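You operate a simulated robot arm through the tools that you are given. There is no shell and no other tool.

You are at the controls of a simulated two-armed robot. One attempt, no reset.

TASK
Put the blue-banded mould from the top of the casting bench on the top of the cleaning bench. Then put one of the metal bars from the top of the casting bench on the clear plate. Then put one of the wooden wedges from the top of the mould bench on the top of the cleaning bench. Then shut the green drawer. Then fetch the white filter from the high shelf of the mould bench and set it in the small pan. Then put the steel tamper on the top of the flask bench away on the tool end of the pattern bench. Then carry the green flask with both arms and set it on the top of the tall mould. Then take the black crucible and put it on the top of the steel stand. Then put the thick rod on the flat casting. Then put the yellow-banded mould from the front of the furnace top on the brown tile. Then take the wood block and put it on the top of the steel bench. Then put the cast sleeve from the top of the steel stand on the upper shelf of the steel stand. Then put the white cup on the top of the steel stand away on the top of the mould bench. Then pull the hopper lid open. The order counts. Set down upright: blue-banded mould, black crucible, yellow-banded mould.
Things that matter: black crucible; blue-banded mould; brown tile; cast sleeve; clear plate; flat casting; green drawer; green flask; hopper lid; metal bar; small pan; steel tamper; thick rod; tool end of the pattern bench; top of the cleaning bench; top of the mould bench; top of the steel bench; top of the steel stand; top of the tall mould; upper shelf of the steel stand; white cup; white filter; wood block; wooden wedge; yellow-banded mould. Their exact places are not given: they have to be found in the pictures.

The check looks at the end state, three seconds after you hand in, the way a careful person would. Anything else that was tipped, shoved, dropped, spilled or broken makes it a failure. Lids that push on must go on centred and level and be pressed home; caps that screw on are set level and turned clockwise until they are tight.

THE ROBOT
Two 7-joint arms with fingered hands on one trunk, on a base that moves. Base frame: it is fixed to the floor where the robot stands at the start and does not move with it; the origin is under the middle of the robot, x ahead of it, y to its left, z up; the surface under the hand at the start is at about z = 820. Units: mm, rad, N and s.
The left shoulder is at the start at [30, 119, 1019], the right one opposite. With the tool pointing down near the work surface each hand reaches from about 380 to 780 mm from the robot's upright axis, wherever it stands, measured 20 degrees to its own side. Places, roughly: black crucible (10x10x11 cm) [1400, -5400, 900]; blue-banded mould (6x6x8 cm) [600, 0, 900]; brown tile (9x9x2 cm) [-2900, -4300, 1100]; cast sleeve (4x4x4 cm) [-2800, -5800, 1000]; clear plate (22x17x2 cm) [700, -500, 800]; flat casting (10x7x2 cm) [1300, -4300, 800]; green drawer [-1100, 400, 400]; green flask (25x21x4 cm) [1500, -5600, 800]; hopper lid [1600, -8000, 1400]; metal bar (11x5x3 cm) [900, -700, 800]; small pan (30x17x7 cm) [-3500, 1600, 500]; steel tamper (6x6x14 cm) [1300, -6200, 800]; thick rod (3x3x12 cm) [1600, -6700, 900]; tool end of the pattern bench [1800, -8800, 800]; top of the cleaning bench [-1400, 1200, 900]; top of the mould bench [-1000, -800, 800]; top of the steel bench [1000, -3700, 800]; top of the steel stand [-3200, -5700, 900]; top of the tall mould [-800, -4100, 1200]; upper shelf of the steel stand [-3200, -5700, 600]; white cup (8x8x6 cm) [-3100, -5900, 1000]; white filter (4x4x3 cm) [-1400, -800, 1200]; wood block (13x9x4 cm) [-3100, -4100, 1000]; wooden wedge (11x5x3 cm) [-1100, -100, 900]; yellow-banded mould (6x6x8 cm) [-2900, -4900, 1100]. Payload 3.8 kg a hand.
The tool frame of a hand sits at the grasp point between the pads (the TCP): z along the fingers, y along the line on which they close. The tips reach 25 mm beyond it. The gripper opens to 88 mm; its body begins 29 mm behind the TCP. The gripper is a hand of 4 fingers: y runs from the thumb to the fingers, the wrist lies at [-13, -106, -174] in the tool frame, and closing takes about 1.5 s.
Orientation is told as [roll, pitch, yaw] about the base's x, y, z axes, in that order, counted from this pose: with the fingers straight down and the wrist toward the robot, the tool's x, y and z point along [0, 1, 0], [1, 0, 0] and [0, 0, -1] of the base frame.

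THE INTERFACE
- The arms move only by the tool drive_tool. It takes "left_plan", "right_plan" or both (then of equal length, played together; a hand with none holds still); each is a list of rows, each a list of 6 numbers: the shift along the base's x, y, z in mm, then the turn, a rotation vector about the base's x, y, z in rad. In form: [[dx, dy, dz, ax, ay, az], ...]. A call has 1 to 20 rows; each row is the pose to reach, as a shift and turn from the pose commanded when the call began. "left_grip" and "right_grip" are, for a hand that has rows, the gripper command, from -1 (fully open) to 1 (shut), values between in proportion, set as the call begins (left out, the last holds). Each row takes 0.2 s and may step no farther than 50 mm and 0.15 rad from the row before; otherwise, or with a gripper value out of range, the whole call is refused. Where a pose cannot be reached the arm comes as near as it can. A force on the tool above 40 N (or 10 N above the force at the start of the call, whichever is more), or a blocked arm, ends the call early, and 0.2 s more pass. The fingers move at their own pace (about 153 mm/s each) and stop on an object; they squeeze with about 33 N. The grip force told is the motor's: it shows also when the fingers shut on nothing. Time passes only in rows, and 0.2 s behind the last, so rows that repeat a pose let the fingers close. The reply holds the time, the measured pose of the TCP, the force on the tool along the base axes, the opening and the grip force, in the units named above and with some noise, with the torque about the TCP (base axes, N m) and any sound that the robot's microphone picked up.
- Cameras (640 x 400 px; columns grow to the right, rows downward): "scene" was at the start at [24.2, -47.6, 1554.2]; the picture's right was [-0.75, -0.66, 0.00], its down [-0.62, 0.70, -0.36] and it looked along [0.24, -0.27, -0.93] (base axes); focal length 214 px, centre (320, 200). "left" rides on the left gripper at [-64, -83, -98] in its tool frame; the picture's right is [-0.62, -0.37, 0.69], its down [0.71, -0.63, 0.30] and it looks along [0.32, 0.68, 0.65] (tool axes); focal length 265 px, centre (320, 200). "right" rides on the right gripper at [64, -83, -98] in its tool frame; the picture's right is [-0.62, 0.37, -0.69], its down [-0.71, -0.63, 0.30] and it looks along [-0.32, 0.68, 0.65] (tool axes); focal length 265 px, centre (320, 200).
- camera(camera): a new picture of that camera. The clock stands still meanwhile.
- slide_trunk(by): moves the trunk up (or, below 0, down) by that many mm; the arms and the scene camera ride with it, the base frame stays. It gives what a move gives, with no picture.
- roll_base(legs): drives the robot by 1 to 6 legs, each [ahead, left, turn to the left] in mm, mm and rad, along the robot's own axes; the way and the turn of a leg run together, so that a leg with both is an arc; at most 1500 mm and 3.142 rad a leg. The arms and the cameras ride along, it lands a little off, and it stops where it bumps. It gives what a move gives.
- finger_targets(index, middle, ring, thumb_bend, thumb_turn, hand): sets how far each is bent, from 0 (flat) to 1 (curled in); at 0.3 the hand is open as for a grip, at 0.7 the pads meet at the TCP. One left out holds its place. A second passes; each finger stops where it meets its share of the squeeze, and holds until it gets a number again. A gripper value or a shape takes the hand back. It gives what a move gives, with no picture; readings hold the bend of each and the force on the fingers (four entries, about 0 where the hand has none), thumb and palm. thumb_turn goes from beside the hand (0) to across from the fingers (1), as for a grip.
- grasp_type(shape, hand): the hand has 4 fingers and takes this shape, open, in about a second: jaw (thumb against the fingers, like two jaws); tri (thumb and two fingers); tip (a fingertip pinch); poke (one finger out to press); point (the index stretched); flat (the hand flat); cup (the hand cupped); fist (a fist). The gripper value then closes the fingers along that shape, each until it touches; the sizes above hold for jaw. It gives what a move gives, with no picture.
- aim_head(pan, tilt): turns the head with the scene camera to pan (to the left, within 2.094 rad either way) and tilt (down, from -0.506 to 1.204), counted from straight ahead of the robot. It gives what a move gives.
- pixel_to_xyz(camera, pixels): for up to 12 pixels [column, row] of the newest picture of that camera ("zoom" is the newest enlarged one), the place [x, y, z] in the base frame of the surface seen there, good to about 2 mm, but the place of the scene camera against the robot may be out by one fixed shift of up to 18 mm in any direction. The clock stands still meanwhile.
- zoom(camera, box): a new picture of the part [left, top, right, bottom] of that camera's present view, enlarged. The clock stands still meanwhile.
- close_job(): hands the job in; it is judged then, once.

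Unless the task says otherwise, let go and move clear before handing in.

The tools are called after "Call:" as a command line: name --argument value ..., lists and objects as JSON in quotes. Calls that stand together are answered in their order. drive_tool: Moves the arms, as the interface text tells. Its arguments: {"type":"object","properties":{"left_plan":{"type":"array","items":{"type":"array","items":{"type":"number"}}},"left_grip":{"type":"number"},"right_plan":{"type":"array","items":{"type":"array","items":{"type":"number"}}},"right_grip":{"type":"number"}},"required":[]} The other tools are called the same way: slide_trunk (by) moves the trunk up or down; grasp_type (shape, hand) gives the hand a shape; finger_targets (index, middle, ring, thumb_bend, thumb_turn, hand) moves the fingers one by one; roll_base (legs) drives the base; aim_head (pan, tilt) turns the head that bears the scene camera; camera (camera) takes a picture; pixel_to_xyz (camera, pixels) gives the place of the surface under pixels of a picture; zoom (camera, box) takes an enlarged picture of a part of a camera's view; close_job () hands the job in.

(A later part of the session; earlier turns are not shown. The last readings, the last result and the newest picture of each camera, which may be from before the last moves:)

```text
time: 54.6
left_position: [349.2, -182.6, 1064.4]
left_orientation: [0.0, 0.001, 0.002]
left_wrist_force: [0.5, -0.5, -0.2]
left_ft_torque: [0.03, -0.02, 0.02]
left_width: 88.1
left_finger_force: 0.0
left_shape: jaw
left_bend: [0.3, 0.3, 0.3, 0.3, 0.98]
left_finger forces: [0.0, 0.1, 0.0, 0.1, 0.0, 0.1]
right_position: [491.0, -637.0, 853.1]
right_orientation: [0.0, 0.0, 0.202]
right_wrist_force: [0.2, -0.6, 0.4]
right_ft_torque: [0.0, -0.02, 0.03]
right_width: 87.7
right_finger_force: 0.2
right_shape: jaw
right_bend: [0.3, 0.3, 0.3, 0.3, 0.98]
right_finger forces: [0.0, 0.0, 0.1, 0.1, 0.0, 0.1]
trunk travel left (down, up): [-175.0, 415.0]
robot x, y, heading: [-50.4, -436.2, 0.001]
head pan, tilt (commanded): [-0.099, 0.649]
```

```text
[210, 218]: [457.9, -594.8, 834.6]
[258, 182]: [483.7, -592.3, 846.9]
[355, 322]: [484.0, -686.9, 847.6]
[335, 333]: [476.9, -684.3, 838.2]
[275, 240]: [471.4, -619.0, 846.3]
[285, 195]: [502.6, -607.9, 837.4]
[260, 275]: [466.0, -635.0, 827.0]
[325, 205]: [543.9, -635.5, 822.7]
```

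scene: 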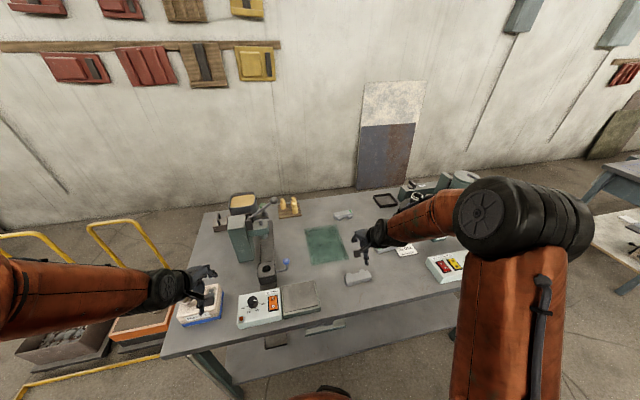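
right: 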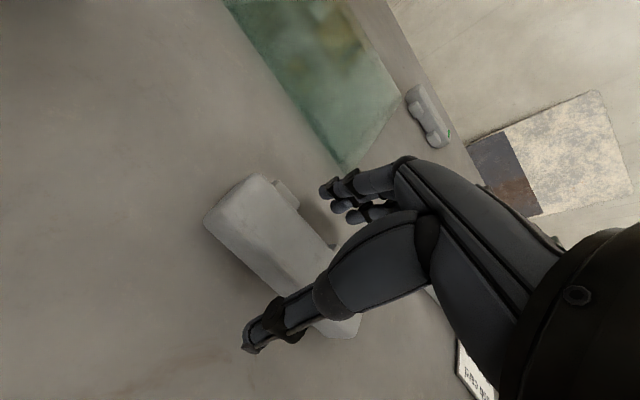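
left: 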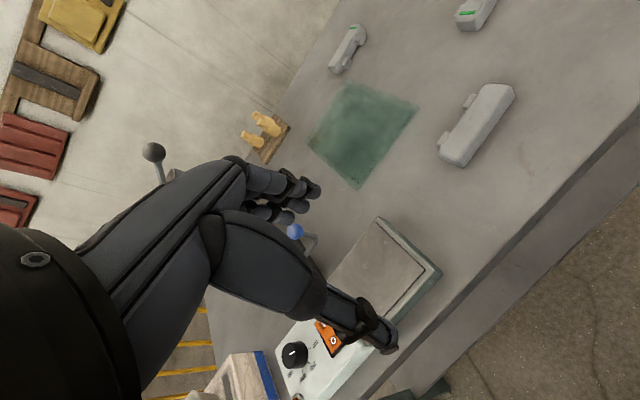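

Geometry is consistent with the TCP (491,-637) at the bar's middle. Closing the right hand.

Call:
drive_tool --right_plan '[[0, 0, -3, 0, 0, 0], [0, 0, -3, 0, 0, 0], [0, 0, -3, 0, 0, 0], [0, 0, -3, 0, 0, 0], [0, 0, -3, 0, 0, 0], [0, 0, -3, 0, 0, 0], [0, 0, -3, 0, 0, 0], [0, 0, -3, 0, 0, 0]]' --right_grip 1

Call:
camera --camera "right"

```text
time: 56.4
left_position: [349.7, -183.1, 1064.9]
left_orientation: [-0.001, 0.0, 0.0]
left_wrist_force: [0.0, -0.3, 0.0]
left_ft_torque: [0.0, -0.03, 0.03]
left_width: 87.9
left_finger_force: 0.0
left_shape: jaw
left_bend: [0.3, 0.3, 0.3, 0.3, 0.98]
left_finger forces: [0.0, 0.1, 0.1, 0.0, 0.0, 0.0]
right_position: [488.5, -637.4, 851.3]
right_orientation: [0.0, 0.001, 0.202]
right_wrist_force: [0.8, -0.1, -0.8]
right_ft_torque: [-0.02, -0.02, 0.05]
right_width: 28.2
right_finger_force: 33.0
right_shape: jaw
right_bend: [0.73, 0.6, 0.42, 0.71, 1.0]
right_finger forces: [17.0, 9.1, 4.2, 0.1, 29.9, 0.0]
trunk travel left (down, up): [-175.0, 415.0]
robot x, y, heading: [-47.9, -438.7, 0.003]
head pan, tilt (commanded): [-0.099, 0.649]
```

```text
taken
```

right: 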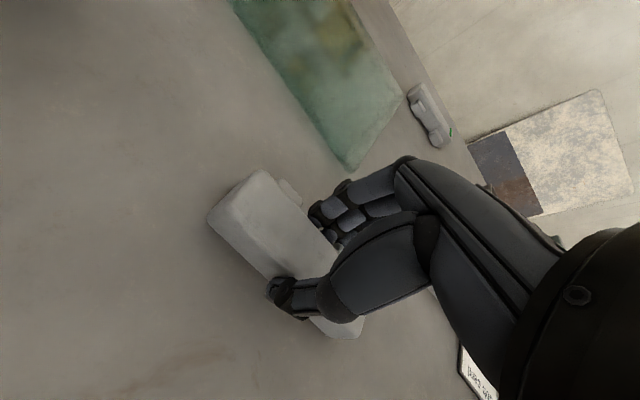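

Gripped at width 28 with 33 N. Lifting.

Call:
drive_tool --right_plan '[[0, 0, 10, 0, 0, 0], [0, 0, 30, 0, 0, 0], [0, 0, 60, 0, 0, 0], [0, 0, 90, 0, 0, 0], [0, 0, 110, 0, 0, 0]]'

Call:
camera --camera "right"

```text
time: 57.6
left_position: [347.9, -181.5, 1063.8]
left_orientation: [0.001, 0.001, 0.002]
left_wrist_force: [0.3, 0.3, -0.5]
left_ft_torque: [0.02, 0.02, 0.01]
left_width: 88.2
left_finger_force: 0.2
left_shape: jaw
left_bend: [0.3, 0.3, 0.3, 0.3, 0.98]
left_finger forces: [0.1, 0.1, 0.0, 0.0, 0.0, 0.1]
right_position: [489.1, -636.1, 959.5]
right_orientation: [0.001, 0.001, 0.203]
right_wrist_force: [0.8, 0.2, -4.1]
right_ft_torque: [-0.01, -0.01, -0.01]
right_width: 28.1
right_finger_force: 32.5
right_shape: jaw
right_bend: [0.73, 0.61, 0.44, 0.71, 0.99]
right_finger forces: [17.6, 8.4, 4.3, 0.1, 30.3, 0.0]
trunk travel left (down, up): [-175.0, 415.0]
robot x, y, heading: [-47.8, -437.8, 0.002]
head pan, tilt (commanded): [-0.099, 0.649]
```

```text
taken
```

right: 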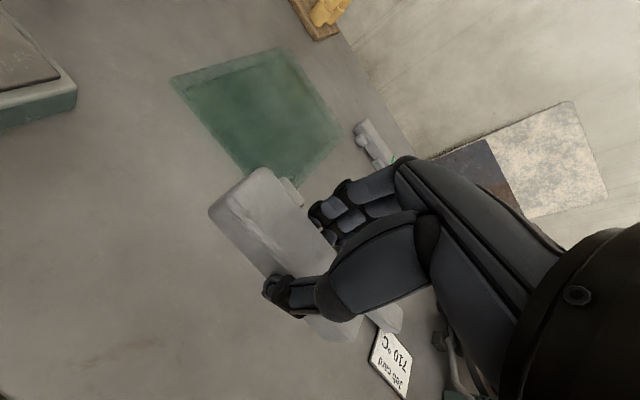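

The bar is held level. Re-measuring the clear plate corners from the right camera for placement.

Call:
pixel_to_xyz --camera "right" --pixels '[[172, 80], [279, 50], [345, 128], [245, 172], [240, 110], [195, 70], [300, 155], [290, 100]]'

```text
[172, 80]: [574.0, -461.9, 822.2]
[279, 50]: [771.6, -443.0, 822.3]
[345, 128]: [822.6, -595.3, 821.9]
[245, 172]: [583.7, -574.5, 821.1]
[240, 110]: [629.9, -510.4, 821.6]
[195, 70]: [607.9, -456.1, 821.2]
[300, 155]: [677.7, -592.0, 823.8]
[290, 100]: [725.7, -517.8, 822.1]
```

Plate centre ≈ (688,-532). Driving 50 mm closer, then moving the bar over the plate.

Call:
roll_base --legs '[[50, 0, 0]]'

Call:
drive_tool --right_plan '[[38, 26, 0, 0, 0, 0], [76, 52, 0, 0, 0, 0], [114, 78, 0, 0, 0, 0], [150, 104, 0, 0, 0, 0], [150, 104, -40, 0, 0, 0], [150, 104, -80, 0, 0, 0]]'

Call:
camera --camera "right"

```text
time: 58.5
left_position: [400.4, -183.2, 1063.6]
left_orientation: [0.001, 0.003, 0.002]
left_wrist_force: [0.5, -0.1, 0.2]
left_ft_torque: [-0.01, 0.07, 0.03]
left_width: 88.2
left_finger_force: 0.1
left_shape: jaw
left_bend: [0.3, 0.3, 0.3, 0.3, 0.98]
left_finger forces: [0.0, 0.0, 0.1, 0.0, 0.0, 0.1]
right_position: [539.9, -636.2, 959.4]
right_orientation: [0.0, 0.005, 0.201]
right_wrist_force: [1.4, 0.3, -1.9]
right_ft_torque: [0.0, -0.04, 0.04]
right_width: 28.2
right_finger_force: 32.2
right_shape: jaw
right_bend: [0.73, 0.61, 0.44, 0.71, 0.99]
right_finger forces: [17.6, 8.5, 4.3, 0.0, 30.2, 0.0]
trunk travel left (down, up): [-175.0, 415.0]
robot x, y, heading: [-0.8, -434.7, 0.003]
head pan, tilt (commanded): [-0.099, 0.649]
```

```text
time: 59.9
left_position: [399.2, -182.5, 1063.6]
left_orientation: [-0.002, 0.001, 0.002]
left_wrist_force: [0.1, -0.4, -0.3]
left_ft_torque: [0.0, 0.0, 0.0]
left_width: 87.8
left_finger_force: 0.1
left_shape: jaw
left_bend: [0.3, 0.3, 0.3, 0.3, 0.98]
left_finger forces: [0.0, 0.0, 0.0, 0.1, 0.0, 0.1]
right_position: [689.8, -531.9, 879.0]
right_orientation: [0.001, 0.002, 0.202]
right_wrist_force: [0.1, 0.0, -3.3]
right_ft_torque: [-0.01, -0.03, 0.03]
right_width: 28.0
right_finger_force: 32.9
right_shape: jaw
right_bend: [0.73, 0.61, 0.44, 0.71, 0.99]
right_finger forces: [17.8, 8.3, 4.3, 0.1, 30.4, 0.0]
trunk travel left (down, up): [-175.0, 415.0]
robot x, y, heading: [1.1, -438.1, 0.006]
head pan, tilt (commanded): [-0.099, 0.649]
```

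```text
taken
```

right: 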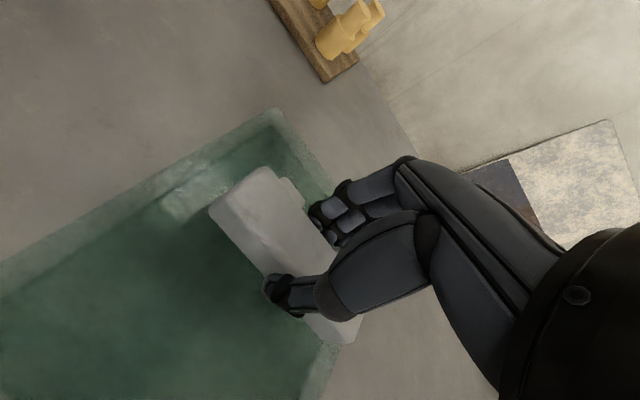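

The plate's far corner shows at (277,113) and edge at (325,360). Verifying bar position relative to plate edges.

Call:
pixel_to_xyz --camera "right" --pixels '[[276, 114], [322, 175], [325, 355], [5, 268], [160, 200], [215, 205], [262, 170], [345, 340], [100, 300], [330, 390]]'

```text
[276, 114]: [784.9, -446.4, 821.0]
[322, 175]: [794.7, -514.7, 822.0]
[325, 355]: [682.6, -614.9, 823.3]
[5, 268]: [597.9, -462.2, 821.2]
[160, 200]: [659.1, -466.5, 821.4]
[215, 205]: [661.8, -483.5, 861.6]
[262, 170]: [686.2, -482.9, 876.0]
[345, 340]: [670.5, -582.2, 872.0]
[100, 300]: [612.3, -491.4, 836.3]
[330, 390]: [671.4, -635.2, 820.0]
```

The bar is well inside the plate. Lowering slowly in 2 mm steps, watching for contact.

Call:
drive_tool --right_plan '[[0, 0, -3, 0, 0, 0], [0, 0, -6, 0, 0, 0], [0, 0, -8, 0, 0, 0], [0, 0, -10, 0, 0, 0]]'

Call:
drive_tool --right_plan '[[0, 0, -2, 0, 0, 0], [0, 0, -4, 0, 0, 0], [0, 0, -6, 0, 0, 0], [0, 0, -8, 0, 0, 0]]'

```text
time: 60.9
left_position: [398.7, -182.3, 1064.1]
left_orientation: [-0.001, 0.001, 0.001]
left_wrist_force: [-0.5, -0.6, 0.1]
left_ft_torque: [-0.01, 0.0, 0.04]
left_width: 87.9
left_finger_force: 0.1
left_shape: jaw
left_bend: [0.3, 0.3, 0.3, 0.3, 0.98]
left_finger forces: [0.0, 0.1, 0.0, 0.0, 0.0, 0.0]
right_position: [688.0, -534.0, 869.4]
right_orientation: [-0.001, 0.001, 0.2]
right_wrist_force: [0.2, 0.4, -1.9]
right_ft_torque: [0.01, 0.02, 0.02]
right_width: 28.2
right_finger_force: 32.8
right_shape: jaw
right_bend: [0.73, 0.61, 0.44, 0.71, 0.99]
right_finger forces: [17.9, 8.3, 4.2, 0.0, 30.4, 0.0]
trunk travel left (down, up): [-175.0, 415.0]
robot x, y, heading: [1.3, -437.7, 0.001]
head pan, tilt (commanded): [-0.099, 0.649]
```

```text
time: 61.9
left_position: [396.1, -182.5, 1063.2]
left_orientation: [0.001, 0.0, 0.001]
left_wrist_force: [0.5, -0.1, -0.1]
left_ft_torque: [0.03, 0.01, 0.03]
left_width: 87.9
left_finger_force: 0.0
left_shape: jaw
left_bend: [0.3, 0.3, 0.3, 0.3, 0.98]
left_finger forces: [0.1, 0.0, 0.0, 0.0, 0.0, 0.0]
right_position: [689.0, -533.4, 863.5]
right_orientation: [0.0, -0.002, 0.201]
right_wrist_force: [0.3, 0.4, 3.8]
right_ft_torque: [-0.01, 0.09, 0.01]
right_width: 28.5
right_finger_force: 33.1
right_shape: jaw
right_bend: [0.73, 0.61, 0.45, 0.71, 0.99]
right_finger forces: [17.7, 8.5, 4.2, 0.1, 31.2, 0.0]
trunk travel left (down, up): [-175.0, 415.0]
robot x, y, heading: [-1.5, -438.4, -0.0]
head pan, tilt (commanded): [-0.099, 0.649]
```

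Contact: force rose to +3.8 N at TCP 863.5, so the plate top is ≈832. Opening the right hand and checking.

Call:
drive_tool --right_plan '[[0, 0, 1, 0, 0, 0], [0, 0, 1, 0, 0, 0], [0, 0, 1, 0, 0, 0], [0, 0, 1, 0, 0, 0], [0, 0, 1, 0, 0, 0], [0, 0, 1, 0, 0, 0]]' --right_grip -1

Call:
drive_tool --right_plan '[[0, 0, 20, 0, 0, 0], [0, 0, 60, 0, 0, 0], [0, 0, 110, 0, 0, 0], [0, 0, 150, 0, 0, 0], [-50, -20, 190, 0, 0, 0]]'

Call:
camera --camera "right"

```text
time: 63.3
left_position: [396.8, -183.2, 1063.7]
left_orientation: [-0.002, 0.001, 0.0]
left_wrist_force: [0.7, 0.6, 0.1]
left_ft_torque: [0.04, 0.04, -0.03]
left_width: 88.2
left_finger_force: 0.2
left_shape: jaw
left_bend: [0.3, 0.3, 0.3, 0.3, 0.98]
left_finger forces: [0.0, 0.0, 0.0, 0.0, 0.1, 0.0]
right_position: [687.9, -533.6, 862.5]
right_orientation: [0.001, 0.0, 0.2]
right_wrist_force: [0.9, -0.4, -0.1]
right_ft_torque: [0.03, 0.02, -0.02]
right_width: 87.5
right_finger_force: 0.1
right_shape: jaw
right_bend: [0.3, 0.3, 0.3, 0.3, 0.98]
right_finger forces: [0.0, 0.0, 0.1, 0.1, 0.1, 0.1]
trunk travel left (down, up): [-175.0, 415.0]
robot x, y, heading: [0.8, -436.8, 0.002]
head pan, tilt (commanded): [-0.099, 0.649]
```

```text
refused: row 5 steps farther than a row can; nothing moved
```

```text
taken
```

right: 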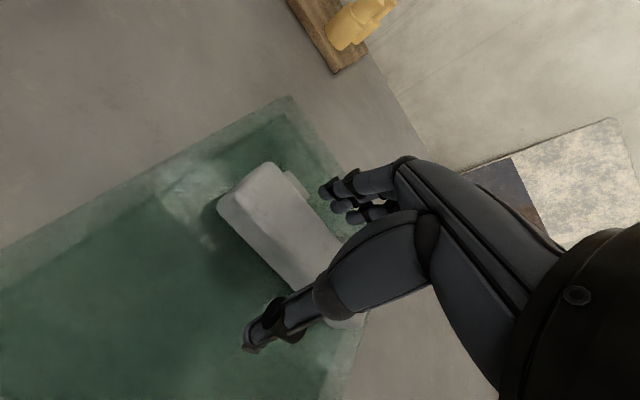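

The bar rests on the plate and the hand is open. Lifting clear.

Call:
drive_tool --right_plan '[[0, 0, 20, 0, 0, 0], [0, 0, 60, 0, 0, 0], [0, 0, 105, 0, 0, 0], [0, 0, 150, 0, 0, 0], [0, 0, 190, 0, 0, 0], [-40, -20, 210, 0, 0, 0]]'

Call:
camera --camera "right"

```text
time: 64.7
left_position: [394.9, -184.3, 1065.2]
left_orientation: [0.0, 0.0, 0.002]
left_wrist_force: [-1.4, -0.8, -0.1]
left_ft_torque: [-0.01, 0.0, -0.01]
left_width: 88.0
left_finger_force: 0.0
left_shape: jaw
left_bend: [0.3, 0.3, 0.3, 0.3, 0.98]
left_finger forces: [0.0, 0.0, 0.1, 0.0, 0.1, 0.0]
right_position: [645.0, -552.4, 1071.4]
right_orientation: [0.0, 0.002, 0.202]
right_wrist_force: [0.0, -0.2, -0.5]
right_ft_torque: [0.0, -0.01, 0.0]
right_width: 87.9
right_finger_force: 0.1
right_shape: jaw
right_bend: [0.3, 0.3, 0.3, 0.3, 0.98]
right_finger forces: [0.0, 0.0, 0.1, 0.1, 0.0, 0.0]
trunk travel left (down, up): [-175.0, 415.0]
robot x, y, heading: [3.5, -440.1, 0.001]
head pan, tilt (commanded): [-0.099, 0.649]
```

```text
taken
```

right: 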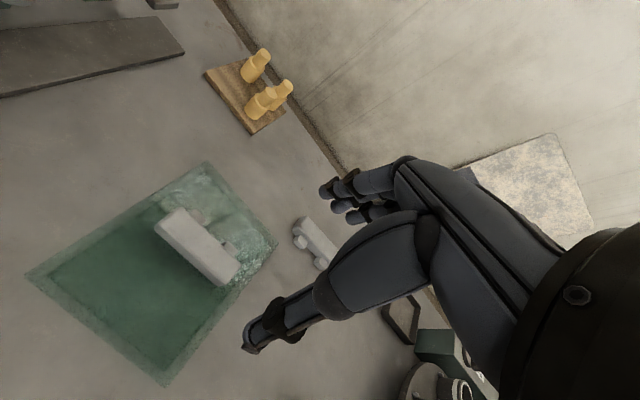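

The bar sits inside the plate's outline. Now retracting the right hand, then backing off and turning toward the mould bench for the wooden wedge.

Call:
drive_tool --right_plan '[[-33, -30, 2, 0, 0, -0.025], [-66, -60, 4, 0, 0, -0.05], [-99, -90, 6, 0, 0, -0.075], [-132, -120, 8, 0, 0, -0.1], [-165, -150, 10, 0, 0, -0.125], [-198, -180, 12, 0, 0, -0.15], [-231, -210, 14, 0, 0, -0.175], [-264, -240, 16, 0, 0, -0.2]]'

Call:
roll_base --legs '[[-200, 0, 0], [0, 0, 1.57], [0, 0, 1.57]]'

Call:
aim_head --pan 0.0 --tilt 0.65

Call:
camera --camera "scene"

```text
time: 66.5
left_position: [396.9, -182.5, 1064.1]
left_orientation: [0.0, 0.001, 0.0]
left_wrist_force: [0.3, 0.6, 0.3]
left_ft_torque: [0.03, -0.02, 0.01]
left_width: 88.0
left_finger_force: 0.1
left_shape: jaw
left_bend: [0.3, 0.3, 0.3, 0.3, 0.98]
left_finger forces: [0.1, 0.1, 0.1, 0.0, 0.1, 0.0]
right_position: [383.0, -792.4, 1089.3]
right_orientation: [0.001, -0.001, 0.003]
right_wrist_force: [0.2, 0.2, 0.3]
right_ft_torque: [0.02, -0.02, -0.01]
right_width: 87.7
right_finger_force: 0.1
right_shape: jaw
right_bend: [0.3, 0.3, 0.3, 0.3, 0.98]
right_finger forces: [0.0, 0.1, 0.0, 0.0, 0.0, 0.0]
trunk travel left (down, up): [-175.0, 415.0]
robot x, y, heading: [0.7, -437.6, 0.002]
head pan, tilt (commanded): [-0.099, 0.649]
```

```text
time: 75.8
left_position: [-604.6, -689.6, 1062.5]
left_orientation: [0.001, 0.0, 3.129]
left_wrist_force: [-0.5, 0.5, -0.3]
left_ft_torque: [-0.04, 0.0, -0.02]
left_width: 88.2
left_finger_force: 0.0
left_shape: jaw
left_bend: [0.3, 0.3, 0.3, 0.3, 0.98]
left_finger forces: [0.0, 0.0, 0.0, 0.0, 0.0, 0.0]
right_position: [-583.1, -79.3, 1088.0]
right_orientation: [0.0, 0.0, 3.129]
right_wrist_force: [0.7, 0.3, -0.1]
right_ft_torque: [-0.01, -0.02, 0.06]
right_width: 87.6
right_finger_force: 0.1
right_shape: jaw
right_bend: [0.3, 0.3, 0.3, 0.3, 0.98]
right_finger forces: [0.0, 0.0, 0.1, 0.0, 0.0, 0.1]
trunk travel left (down, up): [-175.0, 415.0]
robot x, y, heading: [-203.0, -438.0, 3.131]
head pan, tilt (commanded): [-0.099, 0.649]
```

```text
time: 76.4
left_position: [-603.2, -689.0, 1064.6]
left_orientation: [0.0, 0.0, 3.129]
left_wrist_force: [0.0, 0.1, -0.2]
left_ft_torque: [-0.02, 0.01, 0.02]
left_width: 87.9
left_finger_force: 0.1
left_shape: jaw
left_bend: [0.3, 0.3, 0.3, 0.3, 0.98]
left_finger forces: [0.0, 0.0, 0.0, 0.1, 0.1, 0.1]
right_position: [-582.2, -80.1, 1087.9]
right_orientation: [-0.001, 0.0, 3.131]
right_wrist_force: [-0.4, 0.2, 0.1]
right_ft_torque: [0.04, -0.01, -0.01]
right_width: 87.8
right_finger_force: 0.0
right_shape: jaw
right_bend: [0.3, 0.3, 0.3, 0.3, 0.98]
right_finger forces: [0.0, 0.0, 0.0, 0.1, 0.0, 0.0]
trunk travel left (down, up): [-175.0, 415.0]
robot x, y, heading: [-201.7, -440.6, 3.129]
head pan, tilt (commanded): [0.0, 0.649]
```

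```text
taken
```

scene: 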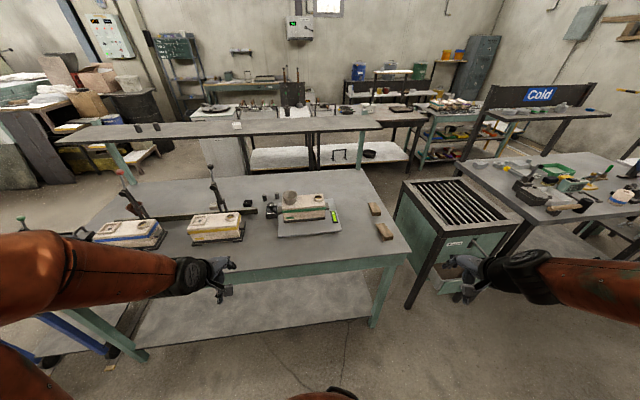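

The wedges are at (376,208) and (383,231), and the white filter on the high shelf at (238,126). Zooming.

Call:
zoom --camera "scene" --box '[250, 150, 450, 280]'

Call:
pixel_to_xyz --camera "scene" --pixels '[[376, 208], [383, 231], [238, 126], [240, 275], [395, 260], [100, 305], [335, 170], [350, 240], [300, 260], [460, 265], [455, 235], [420, 255]]'

```text
3.08 times, centred on (350, 215) of scene
```

zoom: 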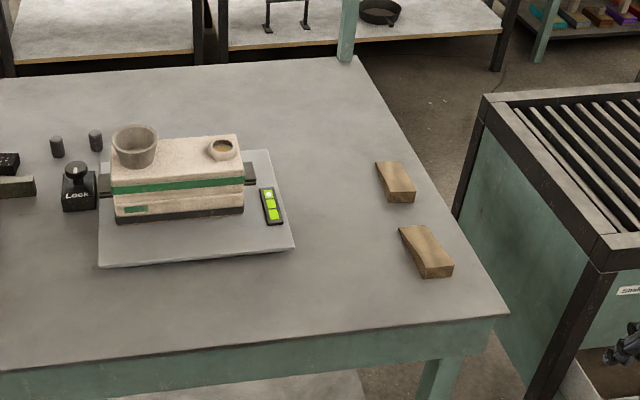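

```text
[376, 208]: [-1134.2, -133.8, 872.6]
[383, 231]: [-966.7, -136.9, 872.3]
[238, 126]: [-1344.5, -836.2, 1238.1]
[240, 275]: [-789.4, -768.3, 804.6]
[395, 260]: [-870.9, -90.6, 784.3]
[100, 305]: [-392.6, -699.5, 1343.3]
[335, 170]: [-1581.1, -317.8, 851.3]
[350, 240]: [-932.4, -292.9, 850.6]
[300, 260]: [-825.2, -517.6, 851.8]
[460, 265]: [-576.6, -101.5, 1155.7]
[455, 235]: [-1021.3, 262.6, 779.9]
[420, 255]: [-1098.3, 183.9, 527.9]
```

Wedge near (-967,-137) on the mould bench (top ≈ 840 by arm frame). I'll raise the left hand for safety, drive nearer, and turn the right hand 90° so it closes across the wedge's width.

Call:
drive_tool --left_plan '[[10, 0, 40, 0, 0, 0], [30, 0, 80, 0, 0, 0], [50, 0, 120, 0, 0, 0]]'

Call:
roll_base --legs '[[190, -110, 0.01]]'

Call:
camera --camera "right"

```text
time: 77.2
left_position: [-551.5, -688.3, 1185.8]
left_orientation: [0.001, -0.001, 3.129]
left_wrist_force: [0.4, 0.7, 0.3]
left_ft_torque: [-0.03, 0.02, 0.01]
left_width: 87.9
left_finger_force: 0.2
left_shape: jaw
left_bend: [0.3, 0.3, 0.3, 0.3, 0.98]
left_finger forces: [0.0, 0.0, 0.1, 0.0, 0.0, 0.0]
right_position: [-579.6, -79.5, 1089.6]
right_orientation: [-0.001, -0.002, 3.128]
right_wrist_force: [0.6, 0.0, -0.1]
right_ft_torque: [0.0, 0.03, 0.01]
right_width: 87.7
right_finger_force: 0.1
right_shape: jaw
right_bend: [0.3, 0.3, 0.3, 0.3, 0.98]
right_finger forces: [0.1, 0.0, 0.0, 0.0, 0.0, 0.0]
trunk travel left (down, up): [-175.0, 415.0]
robot x, y, heading: [-201.7, -438.2, 3.131]
head pan, tilt (commanded): [0.0, 0.649]
```

```text
time: 78.9
left_position: [-745.4, -577.3, 1184.3]
left_orientation: [0.0, 0.002, 3.135]
left_wrist_force: [0.3, 1.3, 0.5]
left_ft_torque: [0.05, -0.02, 0.02]
left_width: 87.8
left_finger_force: 0.2
left_shape: jaw
left_bend: [0.3, 0.3, 0.3, 0.3, 0.98]
left_finger forces: [0.0, 0.0, 0.1, 0.0, 0.1, 0.0]
right_position: [-778.4, 30.9, 1087.6]
right_orientation: [-0.001, 0.002, 3.137]
right_wrist_force: [-0.9, -0.2, -0.2]
right_ft_torque: [-0.01, -0.02, 0.01]
right_width: 87.9
right_finger_force: 0.0
right_shape: jaw
right_bend: [0.3, 0.3, 0.3, 0.3, 0.98]
right_finger forces: [0.1, 0.1, 0.1, 0.1, 0.0, 0.0]
trunk travel left (down, up): [-175.0, 415.0]
robot x, y, heading: [-393.6, -324.0, 3.136]
head pan, tilt (commanded): [0.0, 0.649]
```

```text
taken
```

right: 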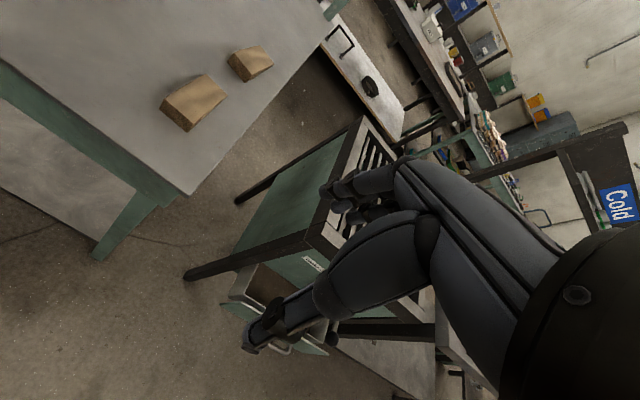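

The right camera sees the near wedge at (193,102). Measuring its corners.

Call:
zoom --camera "right" --box '[130, 30, 300, 150]'

Call:
pixel_to_xyz --camera "right" --pixels '[[205, 75], [226, 92], [190, 122], [162, 98], [193, 100], [185, 130], [160, 112], [150, 60], [230, 50], [260, 45], [245, 80]]'

```text
3.33 times, centred on (215, 90) of right
```

zoom: 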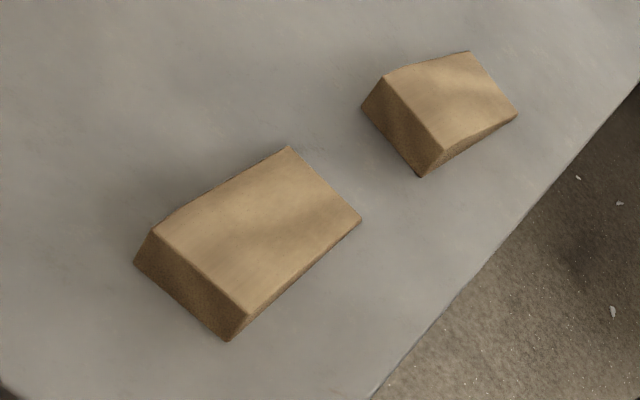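

```text
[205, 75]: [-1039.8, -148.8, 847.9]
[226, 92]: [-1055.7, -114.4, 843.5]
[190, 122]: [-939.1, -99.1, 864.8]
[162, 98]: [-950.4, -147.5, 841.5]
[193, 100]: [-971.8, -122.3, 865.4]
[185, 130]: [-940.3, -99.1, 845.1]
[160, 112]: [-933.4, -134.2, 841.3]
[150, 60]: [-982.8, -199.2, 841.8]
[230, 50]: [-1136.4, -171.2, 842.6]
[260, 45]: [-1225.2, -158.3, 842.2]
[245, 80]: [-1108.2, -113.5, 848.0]
```

Call:
pixel_to_xyz --camera "zoom" --pixels '[[160, 235], [245, 305], [290, 153], [356, 217], [225, 335], [140, 262], [250, 235], [225, 190], [300, 258]]'

```text
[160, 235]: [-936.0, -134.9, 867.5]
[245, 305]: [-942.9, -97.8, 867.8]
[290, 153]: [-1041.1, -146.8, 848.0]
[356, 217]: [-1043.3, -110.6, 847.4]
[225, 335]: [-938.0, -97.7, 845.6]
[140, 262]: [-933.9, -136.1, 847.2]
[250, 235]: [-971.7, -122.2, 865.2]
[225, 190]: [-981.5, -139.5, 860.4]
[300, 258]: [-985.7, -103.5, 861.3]
```

Wedge thick end centre ≈(-939,-117), thin end ≈(-1042,-129), width ≈37. I'll rotate the right hand +1.70 rad while moving over (-975,-121).

Call:
drive_tool --right_plan '[[-16, -13, 0, 0, 0, 0.142], [-33, -25, 0, 0, 0, 0.284], [-49, -38, 0, 0, 0, 0.426], [-66, -51, 0, 0, 0, 0.568], [-82, -63, 0, 0, 0, 0.71], [-98, -76, 0, 0, 0, 0.852], [-115, -89, 0, 0, 0, 0.994], [-131, -101, 0, 0, 0, 1.136], [-148, -114, 0, 0, 0, 1.278], [-164, -127, 0, 0, 0, 1.42], [-180, -139, 0, 0, 0, 1.56], [-197, -152, 0, 0, 0, 1.7], [-197, -152, -40, 0, 0, 1.7], [-197, -152, -80, 0, 0, 1.7]]' --right_grip -1

Call:
camera --camera "right"

```text
time: 81.9
left_position: [-745.4, -578.8, 1184.8]
left_orientation: [0.0, 0.001, 3.136]
left_wrist_force: [-0.4, 0.4, 0.8]
left_ft_torque: [-0.03, 0.01, 0.01]
left_width: 88.0
left_finger_force: 0.0
left_shape: jaw
left_bend: [0.3, 0.3, 0.3, 0.3, 0.98]
left_finger forces: [0.1, 0.0, 0.0, 0.0, 0.1, 0.0]
right_position: [-974.1, -122.3, 1008.3]
right_orientation: [-0.001, 0.0, -1.445]
right_wrist_force: [-0.5, -0.7, 0.8]
right_ft_torque: [0.02, -0.03, -0.03]
right_width: 87.7
right_finger_force: 0.1
right_shape: jaw
right_bend: [0.3, 0.3, 0.3, 0.3, 0.98]
right_finger forces: [0.1, 0.1, 0.0, 0.0, 0.0, 0.1]
trunk travel left (down, up): [-175.0, 415.0]
robot x, y, heading: [-394.7, -323.7, 3.139]
head pan, tilt (commanded): [0.0, 0.649]
```

```text
taken
```

right: 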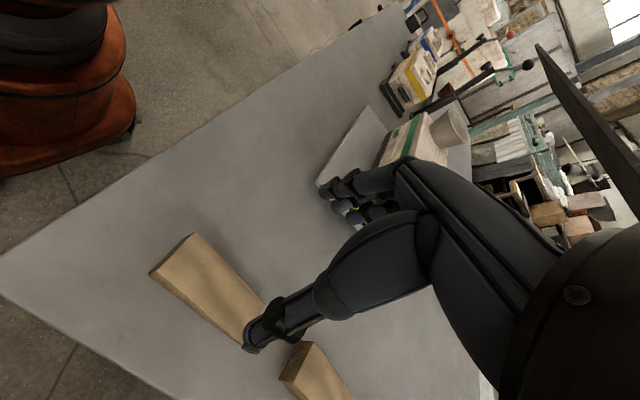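

The wedge appears at (205,288) just below the tool axis. Checking coordinates then descending.

Call:
pixel_to_xyz --camera "right" --pixels '[[193, 237], [152, 270], [240, 340], [262, 300], [205, 285], [228, 265], [190, 305], [310, 350]]'

```text
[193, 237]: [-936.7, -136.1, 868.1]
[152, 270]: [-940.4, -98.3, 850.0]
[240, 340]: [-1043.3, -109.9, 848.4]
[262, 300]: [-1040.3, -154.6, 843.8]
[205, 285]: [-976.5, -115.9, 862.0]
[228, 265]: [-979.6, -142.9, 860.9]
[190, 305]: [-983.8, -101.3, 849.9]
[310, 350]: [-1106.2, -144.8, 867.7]
```

Call:
drive_tool --right_plan '[[0, 1, -40, 0, 0, 0], [0, 1, -80, 0, 0, 0], [0, 1, -110, 0, 0, 0], [0, 1, -128, 0, 0, 0], [0, 1, -137, 0, 0, 0]]'

Call:
camera --camera "right"

```text
time: 83.1
left_position: [-744.0, -578.0, 1184.9]
left_orientation: [-0.001, 0.001, 3.137]
left_wrist_force: [-0.4, 0.8, 0.3]
left_ft_torque: [-0.01, 0.03, 0.01]
left_width: 88.3
left_finger_force: 0.1
left_shape: jaw
left_bend: [0.3, 0.3, 0.3, 0.3, 0.98]
left_finger forces: [0.0, 0.0, 0.0, 0.0, 0.1, 0.0]
right_position: [-973.9, -121.0, 871.6]
right_orientation: [0.0, 0.0, -1.447]
right_wrist_force: [0.5, 0.3, 0.2]
right_ft_torque: [-0.01, -0.01, 0.01]
right_width: 87.8
right_finger_force: 0.1
right_shape: jaw
right_bend: [0.3, 0.3, 0.3, 0.3, 0.98]
right_finger forces: [0.0, 0.0, 0.0, 0.0, 0.0, 0.1]
trunk travel left (down, up): [-175.0, 415.0]
robot x, y, heading: [-389.8, -325.6, 3.133]
head pan, tilt (commanded): [0.0, 0.649]
```

```text
taken
```

right: 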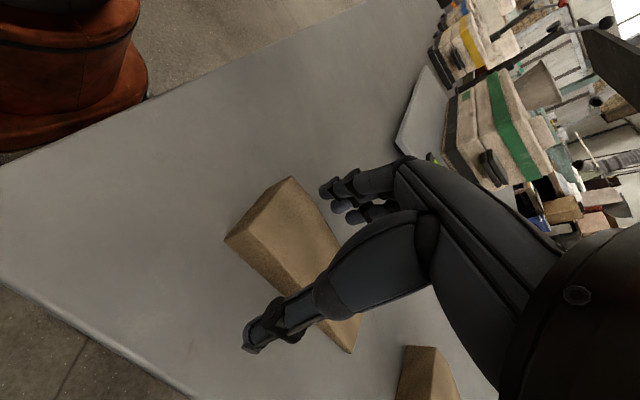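

The hand straddles the wedge. Closing.

Call:
drive_tool --right_plan '[[0, 0, -1, 0, 0, 0], [0, 0, -1, 0, 0, 0], [0, 0, -1, 0, 0, 0], [0, 0, -1, 0, 0, 0], [0, 0, -1, 0, 0, 0], [0, 0, -1, 0, 0, 0], [0, 0, -1, 0, 0, 0], [0, 0, -1, 0, 0, 0]]' --right_grip 1

Call:
drive_tool --right_plan '[[0, 0, 10, 0, 0, 0], [0, 0, 30, 0, 0, 0], [0, 0, 70, 0, 0, 0], [0, 0, 115, 0, 0, 0], [0, 0, 160, 0, 0, 0]]'

Call:
camera --camera "right"

```text
time: 84.9
left_position: [-743.9, -577.7, 1183.5]
left_orientation: [0.001, -0.001, 3.137]
left_wrist_force: [-0.6, -1.0, -0.2]
left_ft_torque: [0.01, 0.0, 0.0]
left_width: 88.0
left_finger_force: 0.1
left_shape: jaw
left_bend: [0.3, 0.3, 0.3, 0.3, 0.98]
left_finger forces: [0.1, 0.1, 0.0, 0.1, 0.0, 0.1]
right_position: [-974.0, -121.4, 872.5]
right_orientation: [0.001, 0.002, -1.447]
right_wrist_force: [0.2, 0.8, -0.1]
right_ft_torque: [0.01, 0.01, 0.04]
right_width: 38.7
right_finger_force: 32.7
right_shape: jaw
right_bend: [0.74, 0.47, 0.44, 0.72, 1.0]
right_finger forces: [16.9, 9.0, 4.2, 0.0, 30.1, 0.0]
trunk travel left (down, up): [-175.0, 415.0]
robot x, y, heading: [-390.2, -326.2, 3.131]
head pan, tilt (commanded): [0.0, 0.649]
```

```text
time: 86.1
left_position: [-744.7, -577.6, 1184.2]
left_orientation: [-0.001, 0.0, 3.137]
left_wrist_force: [0.2, 0.7, 0.0]
left_ft_torque: [0.01, -0.02, 0.01]
left_width: 87.9
left_finger_force: 0.0
left_shape: jaw
left_bend: [0.3, 0.3, 0.3, 0.3, 0.98]
left_finger forces: [0.0, 0.0, 0.0, 0.0, 0.0, 0.0]
right_position: [-973.0, -120.6, 1034.0]
right_orientation: [0.001, -0.001, -1.446]
right_wrist_force: [-0.7, -0.4, -0.4]
right_ft_torque: [0.03, -0.01, 0.02]
right_width: 39.0
right_finger_force: 33.6
right_shape: jaw
right_bend: [0.74, 0.47, 0.45, 0.72, 1.0]
right_finger forces: [17.2, 8.9, 4.1, 0.0, 30.2, 0.1]
trunk travel left (down, up): [-175.0, 415.0]
robot x, y, heading: [-394.9, -329.1, 3.14]
head pan, tilt (commanded): [0.0, 0.649]
```

```text
taken
```

right: 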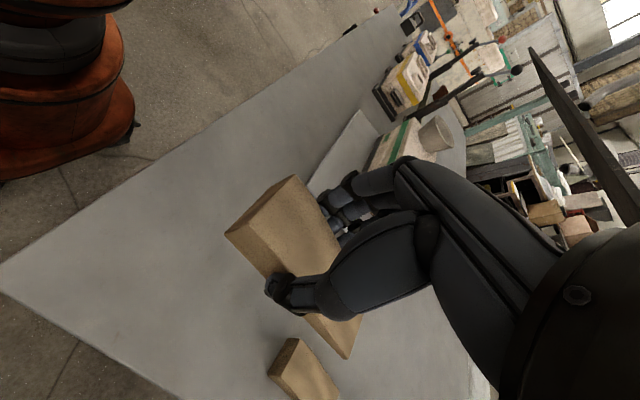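

Wedge held firmly (width 39). Next I'll back off, slide sideways to the cleaning bench, and look for a free strip at its front.

Call:
roll_base --legs '[[-120, 0, 0], [0, -1400, 0]]'

Call:
aim_head --pan 0.05 --tilt 0.6

Call:
camera --camera "scene"

```text
time: 94.0
left_position: [-605.4, 835.4, 1184.7]
left_orientation: [0.001, 0.001, 3.112]
left_wrist_force: [-0.2, -0.1, 0.0]
left_ft_torque: [-0.03, -0.02, -0.02]
left_width: 88.2
left_finger_force: 0.0
left_shape: jaw
left_bend: [0.3, 0.3, 0.3, 0.3, 0.98]
left_finger forces: [0.0, 0.0, 0.0, 0.1, 0.0, 0.1]
right_position: [-823.2, 1299.0, 1032.1]
right_orientation: [0.0, 0.0, -1.472]
right_wrist_force: [0.0, -0.1, 0.4]
right_ft_torque: [0.0, 0.03, -0.03]
right_width: 39.1
right_finger_force: 32.7
right_shape: jaw
right_bend: [0.74, 0.47, 0.45, 0.72, 1.0]
right_finger forces: [17.2, 8.9, 4.2, 0.1, 30.1, 0.0]
trunk travel left (down, up): [-175.0, 415.0]
robot x, y, heading: [-246.9, 1078.0, 3.11]
head pan, tilt (commanded): [0.0, 0.649]
```

```text
time: 94.6
left_position: [-604.1, 835.4, 1184.4]
left_orientation: [0.0, 0.0, 3.112]
left_wrist_force: [0.5, -0.1, -0.7]
left_ft_torque: [0.01, 0.03, 0.0]
left_width: 88.0
left_finger_force: 0.0
left_shape: jaw
left_bend: [0.3, 0.3, 0.3, 0.3, 0.98]
left_finger forces: [0.0, 0.1, 0.0, 0.0, 0.0, 0.1]
right_position: [-822.5, 1299.3, 1032.6]
right_orientation: [0.0, 0.001, -1.473]
right_wrist_force: [0.4, -0.8, -0.6]
right_ft_torque: [0.02, 0.0, 0.0]
right_width: 38.8
right_finger_force: 33.2
right_shape: jaw
right_bend: [0.74, 0.47, 0.45, 0.72, 1.0]
right_finger forces: [17.2, 9.0, 4.0, 0.0, 30.2, 0.0]
trunk travel left (down, up): [-175.0, 415.0]
robot x, y, heading: [-248.1, 1078.8, 3.111]
head pan, tilt (commanded): [0.051, 0.6]
```

```text
taken
```

scene: 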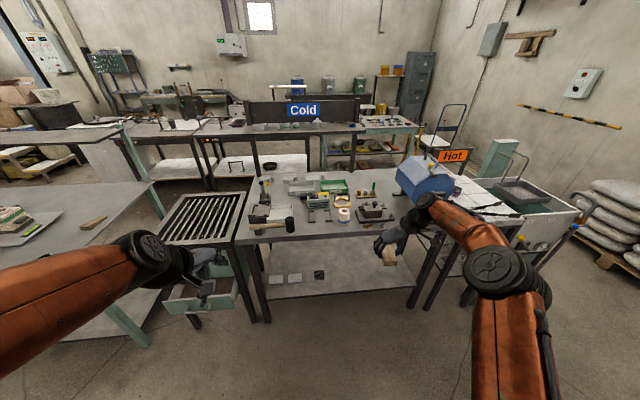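

Call:
zoom --camera "scene" --box '[230, 165, 430, 280]'

```text
3.20 times, centred on (330, 222) of scene
```

zoom: 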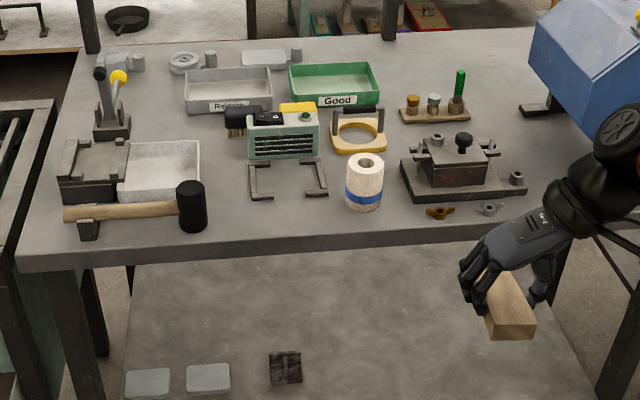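

There's a clear front strip around (280,222) in the zoom, between mallet and mould. Measuring it.

Call:
pixel_to_xyz --camera "zoom" --pixels '[[225, 222], [230, 205], [280, 222], [280, 205], [335, 222], [330, 205], [280, 238], [208, 222], [255, 200], [322, 195], [285, 180], [363, 205]]'

```text
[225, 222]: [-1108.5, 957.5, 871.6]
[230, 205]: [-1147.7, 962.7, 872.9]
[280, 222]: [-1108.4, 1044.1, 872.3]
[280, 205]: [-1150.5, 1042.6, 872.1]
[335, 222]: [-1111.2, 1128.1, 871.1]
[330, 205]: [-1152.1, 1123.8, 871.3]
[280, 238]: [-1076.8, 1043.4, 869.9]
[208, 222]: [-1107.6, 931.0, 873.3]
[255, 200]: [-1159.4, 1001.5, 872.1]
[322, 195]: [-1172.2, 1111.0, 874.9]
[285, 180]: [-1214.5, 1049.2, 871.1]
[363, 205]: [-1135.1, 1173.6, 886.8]
```

The strip (x≈-1078…-1160, y≈945…1140) will take the wedge laid along the edge. Driving closer with the right hand high.

Call:
roll_base --legs '[[290, 230, 0.03]]'

Call:
camera --camera "right"

```text
time: 97.0
left_position: [-889.1, 596.7, 1185.8]
left_orientation: [-0.001, 0.002, -3.136]
left_wrist_force: [-0.4, -0.5, 0.3]
left_ft_torque: [0.01, -0.03, 0.02]
left_width: 87.8
left_finger_force: 0.0
left_shape: jaw
left_bend: [0.3, 0.3, 0.3, 0.3, 0.98]
left_finger forces: [0.1, 0.0, 0.0, 0.1, 0.1, 0.1]
right_position: [-1123.1, 1049.8, 1031.8]
right_orientation: [0.002, 0.001, -1.436]
right_wrist_force: [-0.2, 0.4, 0.9]
right_ft_torque: [0.04, 0.01, -0.01]
right_width: 38.5
right_finger_force: 32.9
right_shape: jaw
right_bend: [0.74, 0.47, 0.45, 0.72, 1.0]
right_finger forces: [17.2, 8.9, 4.1, 0.1, 30.1, 0.1]
trunk travel left (down, up): [-175.0, 415.0]
robot x, y, heading: [-541.4, 850.7, -3.14]
head pan, tilt (commanded): [0.051, 0.6]
```

```text
taken
```

right: 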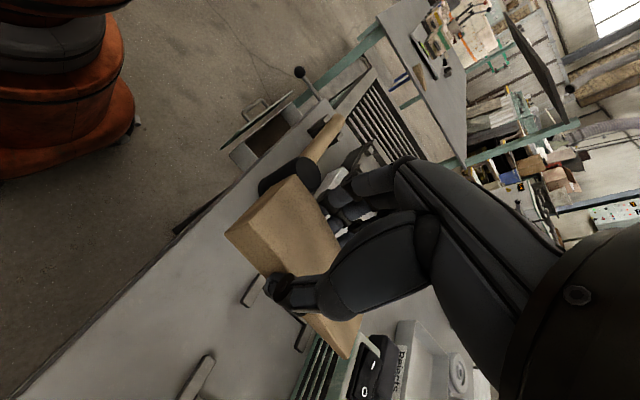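

Now rotating the hand by -1.58 rad above the strip and moving to (-1115,1027).

Call:
drive_tool --right_plan '[[1, -2, 0, 0, 0, -0.144], [2, -4, 0, 0, 0, -0.288], [3, -6, 0, 0, 0, -0.432], [4, -8, 0, 0, 0, -0.576], [5, -10, 0, 0, 0, -0.72], [6, -12, 0, 0, 0, -0.864], [7, -14, 0, 0, 0, -1.008], [8, -16, 0, 0, 0, -1.152], [8, -18, 0, 0, 0, -1.296], [8, -20, 0, 0, 0, -1.44], [8, -23, 0, 0, 0, -1.584]]'

Call:
camera --camera "right"

```text
time: 99.4
left_position: [-886.7, 594.4, 1183.5]
left_orientation: [-0.002, 0.0, -3.136]
left_wrist_force: [0.3, -0.5, -0.2]
left_ft_torque: [0.0, 0.01, -0.02]
left_width: 87.6
left_finger_force: 0.1
left_shape: jaw
left_bend: [0.3, 0.3, 0.3, 0.3, 0.98]
left_finger forces: [0.1, 0.0, 0.0, 0.0, 0.0, 0.1]
right_position: [-1114.4, 1027.3, 1031.9]
right_orientation: [-0.001, 0.001, -3.022]
right_wrist_force: [-0.3, -0.3, -0.5]
right_ft_torque: [-0.03, 0.02, 0.0]
right_width: 38.9
right_finger_force: 32.7
right_shape: jaw
right_bend: [0.74, 0.47, 0.45, 0.72, 0.99]
right_finger forces: [17.3, 8.8, 4.0, 0.1, 30.4, 0.0]
trunk travel left (down, up): [-175.0, 415.0]
robot x, y, heading: [-541.3, 849.5, -3.134]
head pan, tilt (commanded): [0.051, 0.6]
```

```text
taken
```

right: 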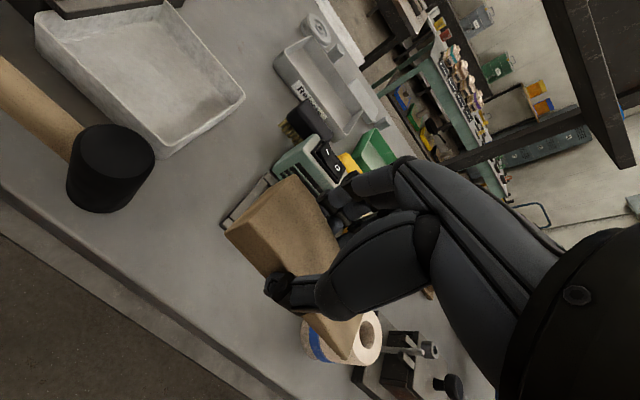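

Measuring mallet head, bracket, front edge and mould relative to the wedge.

Call:
pixel_to_xyz --camera "right" --pixels '[[130, 200], [150, 165], [225, 220], [250, 205], [100, 260], [200, 335], [170, 250], [320, 340], [205, 270], [215, 170], [235, 345]]'

```text
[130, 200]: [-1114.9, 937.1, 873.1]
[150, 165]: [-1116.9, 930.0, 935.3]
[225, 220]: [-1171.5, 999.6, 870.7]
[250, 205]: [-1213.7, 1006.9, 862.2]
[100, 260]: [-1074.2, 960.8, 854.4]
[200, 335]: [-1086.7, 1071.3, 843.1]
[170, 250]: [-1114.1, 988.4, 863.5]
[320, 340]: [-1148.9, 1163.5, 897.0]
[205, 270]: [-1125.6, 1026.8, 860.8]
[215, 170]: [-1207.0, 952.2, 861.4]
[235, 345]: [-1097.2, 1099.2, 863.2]
```

The strip is clear. Lowering to just above the surface.

Call:
drive_tool --right_plan '[[3, 0, -40, 0, 0, 0], [3, 0, -80, 0, 0, 0], [3, 0, -115, 0, 0, 0], [3, 0, -130, 0, 0, 0], [3, 0, -135, 0, 0, 0], [3, 0, -138, 0, 0, 0]]'

Call:
drive_tool --right_plan '[[0, 0, -1.5, 0, 0, 0], [0, 0, -3, 0, 0, 0], [0, 0, -4.5, 0, 0, 0]]'

```text
time: 100.8
left_position: [-888.9, 595.2, 1184.3]
left_orientation: [0.0, 0.001, -3.136]
left_wrist_force: [0.1, 0.5, 0.2]
left_ft_torque: [0.01, 0.01, 0.0]
left_width: 88.3
left_finger_force: 0.0
left_shape: jaw
left_bend: [0.3, 0.3, 0.3, 0.3, 0.98]
left_finger forces: [0.1, 0.0, 0.0, 0.0, 0.0, 0.0]
right_position: [-1113.0, 1027.2, 892.1]
right_orientation: [0.0, 0.0, -3.021]
right_wrist_force: [-0.1, -0.2, -0.4]
right_ft_torque: [-0.04, -0.03, 0.03]
right_width: 38.9
right_finger_force: 33.1
right_shape: jaw
right_bend: [0.74, 0.47, 0.45, 0.72, 0.99]
right_finger forces: [17.4, 8.7, 4.3, 0.0, 30.3, 0.2]
trunk travel left (down, up): [-175.0, 415.0]
robot x, y, heading: [-541.5, 854.7, -3.134]
head pan, tilt (commanded): [0.051, 0.6]
```

```text
time: 101.6
left_position: [-887.1, 595.8, 1183.0]
left_orientation: [-0.002, -0.001, -3.138]
left_wrist_force: [0.7, 0.2, 0.2]
left_ft_torque: [-0.02, -0.01, -0.01]
left_width: 87.6
left_finger_force: 0.0
left_shape: jaw
left_bend: [0.3, 0.3, 0.3, 0.3, 0.98]
left_finger forces: [0.0, 0.1, 0.0, 0.0, 0.0, 0.0]
right_position: [-1113.4, 1027.0, 891.4]
right_orientation: [-0.001, -0.004, -3.022]
right_wrist_force: [1.1, 1.1, 8.3]
right_ft_torque: [0.03, -0.07, 0.0]
right_width: 39.1
right_finger_force: 33.0
right_shape: jaw
right_bend: [0.74, 0.47, 0.45, 0.72, 0.99]
right_finger forces: [17.4, 9.3, 4.4, 0.0, 31.7, 0.0]
trunk travel left (down, up): [-175.0, 415.0]
robot x, y, heading: [-537.3, 851.6, -3.131]
head pan, tilt (commanded): [0.051, 0.6]
```

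Contact at 8 N. Easing up 3 mm, opening, then lifting clear.

Call:
drive_tool --right_plan '[[0, 0, 3, 0, 0, 0], [0, 0, 3, 0, 0, 0]]'

Call:
drive_tool --right_plan '[[0, 0, 0, 0, 0, 0], [0, 0, 0, 0, 0, 0], [0, 0, 0, 0, 0, 0], [0, 0, 0, 0, 0, 0], [0, 0, 0, 0, 0, 0], [0, 0, 0, 0, 0, 0]]' --right_grip -1

Call:
drive_tool --right_plan '[[0, 0, 15, 0, 0, 0], [0, 0, 50, 0, 0, 0], [0, 0, 95, 0, 0, 0], [0, 0, 140, 0, 0, 0], [0, 0, 185, 0, 0, 0]]'

Call:
camera --camera "right"

```text
time: 102.2
left_position: [-888.3, 595.5, 1184.3]
left_orientation: [0.001, -0.001, -3.136]
left_wrist_force: [0.1, -0.5, 0.0]
left_ft_torque: [-0.01, 0.02, -0.01]
left_width: 88.1
left_finger_force: 0.1
left_shape: jaw
left_bend: [0.3, 0.3, 0.3, 0.3, 0.98]
left_finger forces: [0.1, 0.0, 0.1, 0.0, 0.1, 0.0]
right_position: [-1112.0, 1026.8, 891.9]
right_orientation: [-0.002, 0.002, -3.022]
right_wrist_force: [-0.5, -0.5, 0.3]
right_ft_torque: [-0.02, -0.02, 0.0]
right_width: 38.9
right_finger_force: 32.9
right_shape: jaw
right_bend: [0.74, 0.47, 0.46, 0.72, 0.99]
right_finger forces: [17.6, 9.0, 4.1, 0.1, 30.9, 0.1]
trunk travel left (down, up): [-175.0, 415.0]
robot x, y, heading: [-540.3, 851.2, -3.135]
head pan, tilt (commanded): [0.051, 0.6]
```

```text
time: 103.6
left_position: [-888.1, 595.7, 1184.8]
left_orientation: [-0.001, 0.0, -3.135]
left_wrist_force: [0.8, -0.3, -0.3]
left_ft_torque: [0.01, 0.01, 0.01]
left_width: 87.9
left_finger_force: 0.0
left_shape: jaw
left_bend: [0.3, 0.3, 0.3, 0.3, 0.98]
left_finger forces: [0.0, 0.0, 0.0, 0.0, 0.1, 0.0]
right_position: [-1112.4, 1027.4, 892.2]
right_orientation: [0.002, 0.0, -3.021]
right_wrist_force: [-0.6, 0.6, 0.0]
right_ft_torque: [-0.01, -0.01, -0.04]
right_width: 87.7
right_finger_force: 0.0
right_shape: jaw
right_bend: [0.3, 0.3, 0.3, 0.3, 0.98]
right_finger forces: [0.1, 0.1, 0.0, 0.1, 0.1, 0.0]
trunk travel left (down, up): [-175.0, 415.0]
robot x, y, heading: [-538.4, 852.0, -3.135]
head pan, tilt (commanded): [0.051, 0.6]
```

```text
time: 104.8
left_position: [-887.0, 595.5, 1183.7]
left_orientation: [-0.001, 0.0, -3.136]
left_wrist_force: [-0.1, -0.2, 0.0]
left_ft_torque: [-0.02, -0.01, -0.02]
left_width: 87.8
left_finger_force: 0.1
left_shape: jaw
left_bend: [0.3, 0.3, 0.3, 0.3, 0.98]
left_finger forces: [0.0, 0.1, 0.1, 0.0, 0.0, 0.0]
right_position: [-1108.7, 1027.7, 1077.9]
right_orientation: [-0.001, 0.0, -3.022]
right_wrist_force: [0.9, -0.3, 0.2]
right_ft_torque: [0.0, -0.04, 0.01]
right_width: 87.9
right_finger_force: 0.1
right_shape: jaw
right_bend: [0.3, 0.3, 0.3, 0.3, 0.98]
right_finger forces: [0.1, 0.1, 0.0, 0.0, 0.0, 0.1]
trunk travel left (down, up): [-175.0, 415.0]
robot x, y, heading: [-541.7, 850.6, -3.134]
head pan, tilt (commanded): [0.051, 0.6]
```

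```text
taken
```

right: 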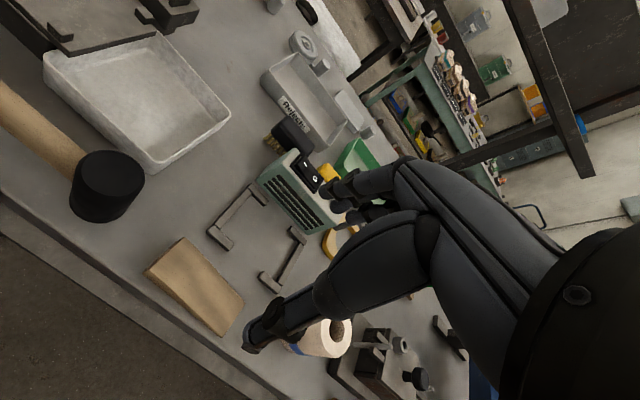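

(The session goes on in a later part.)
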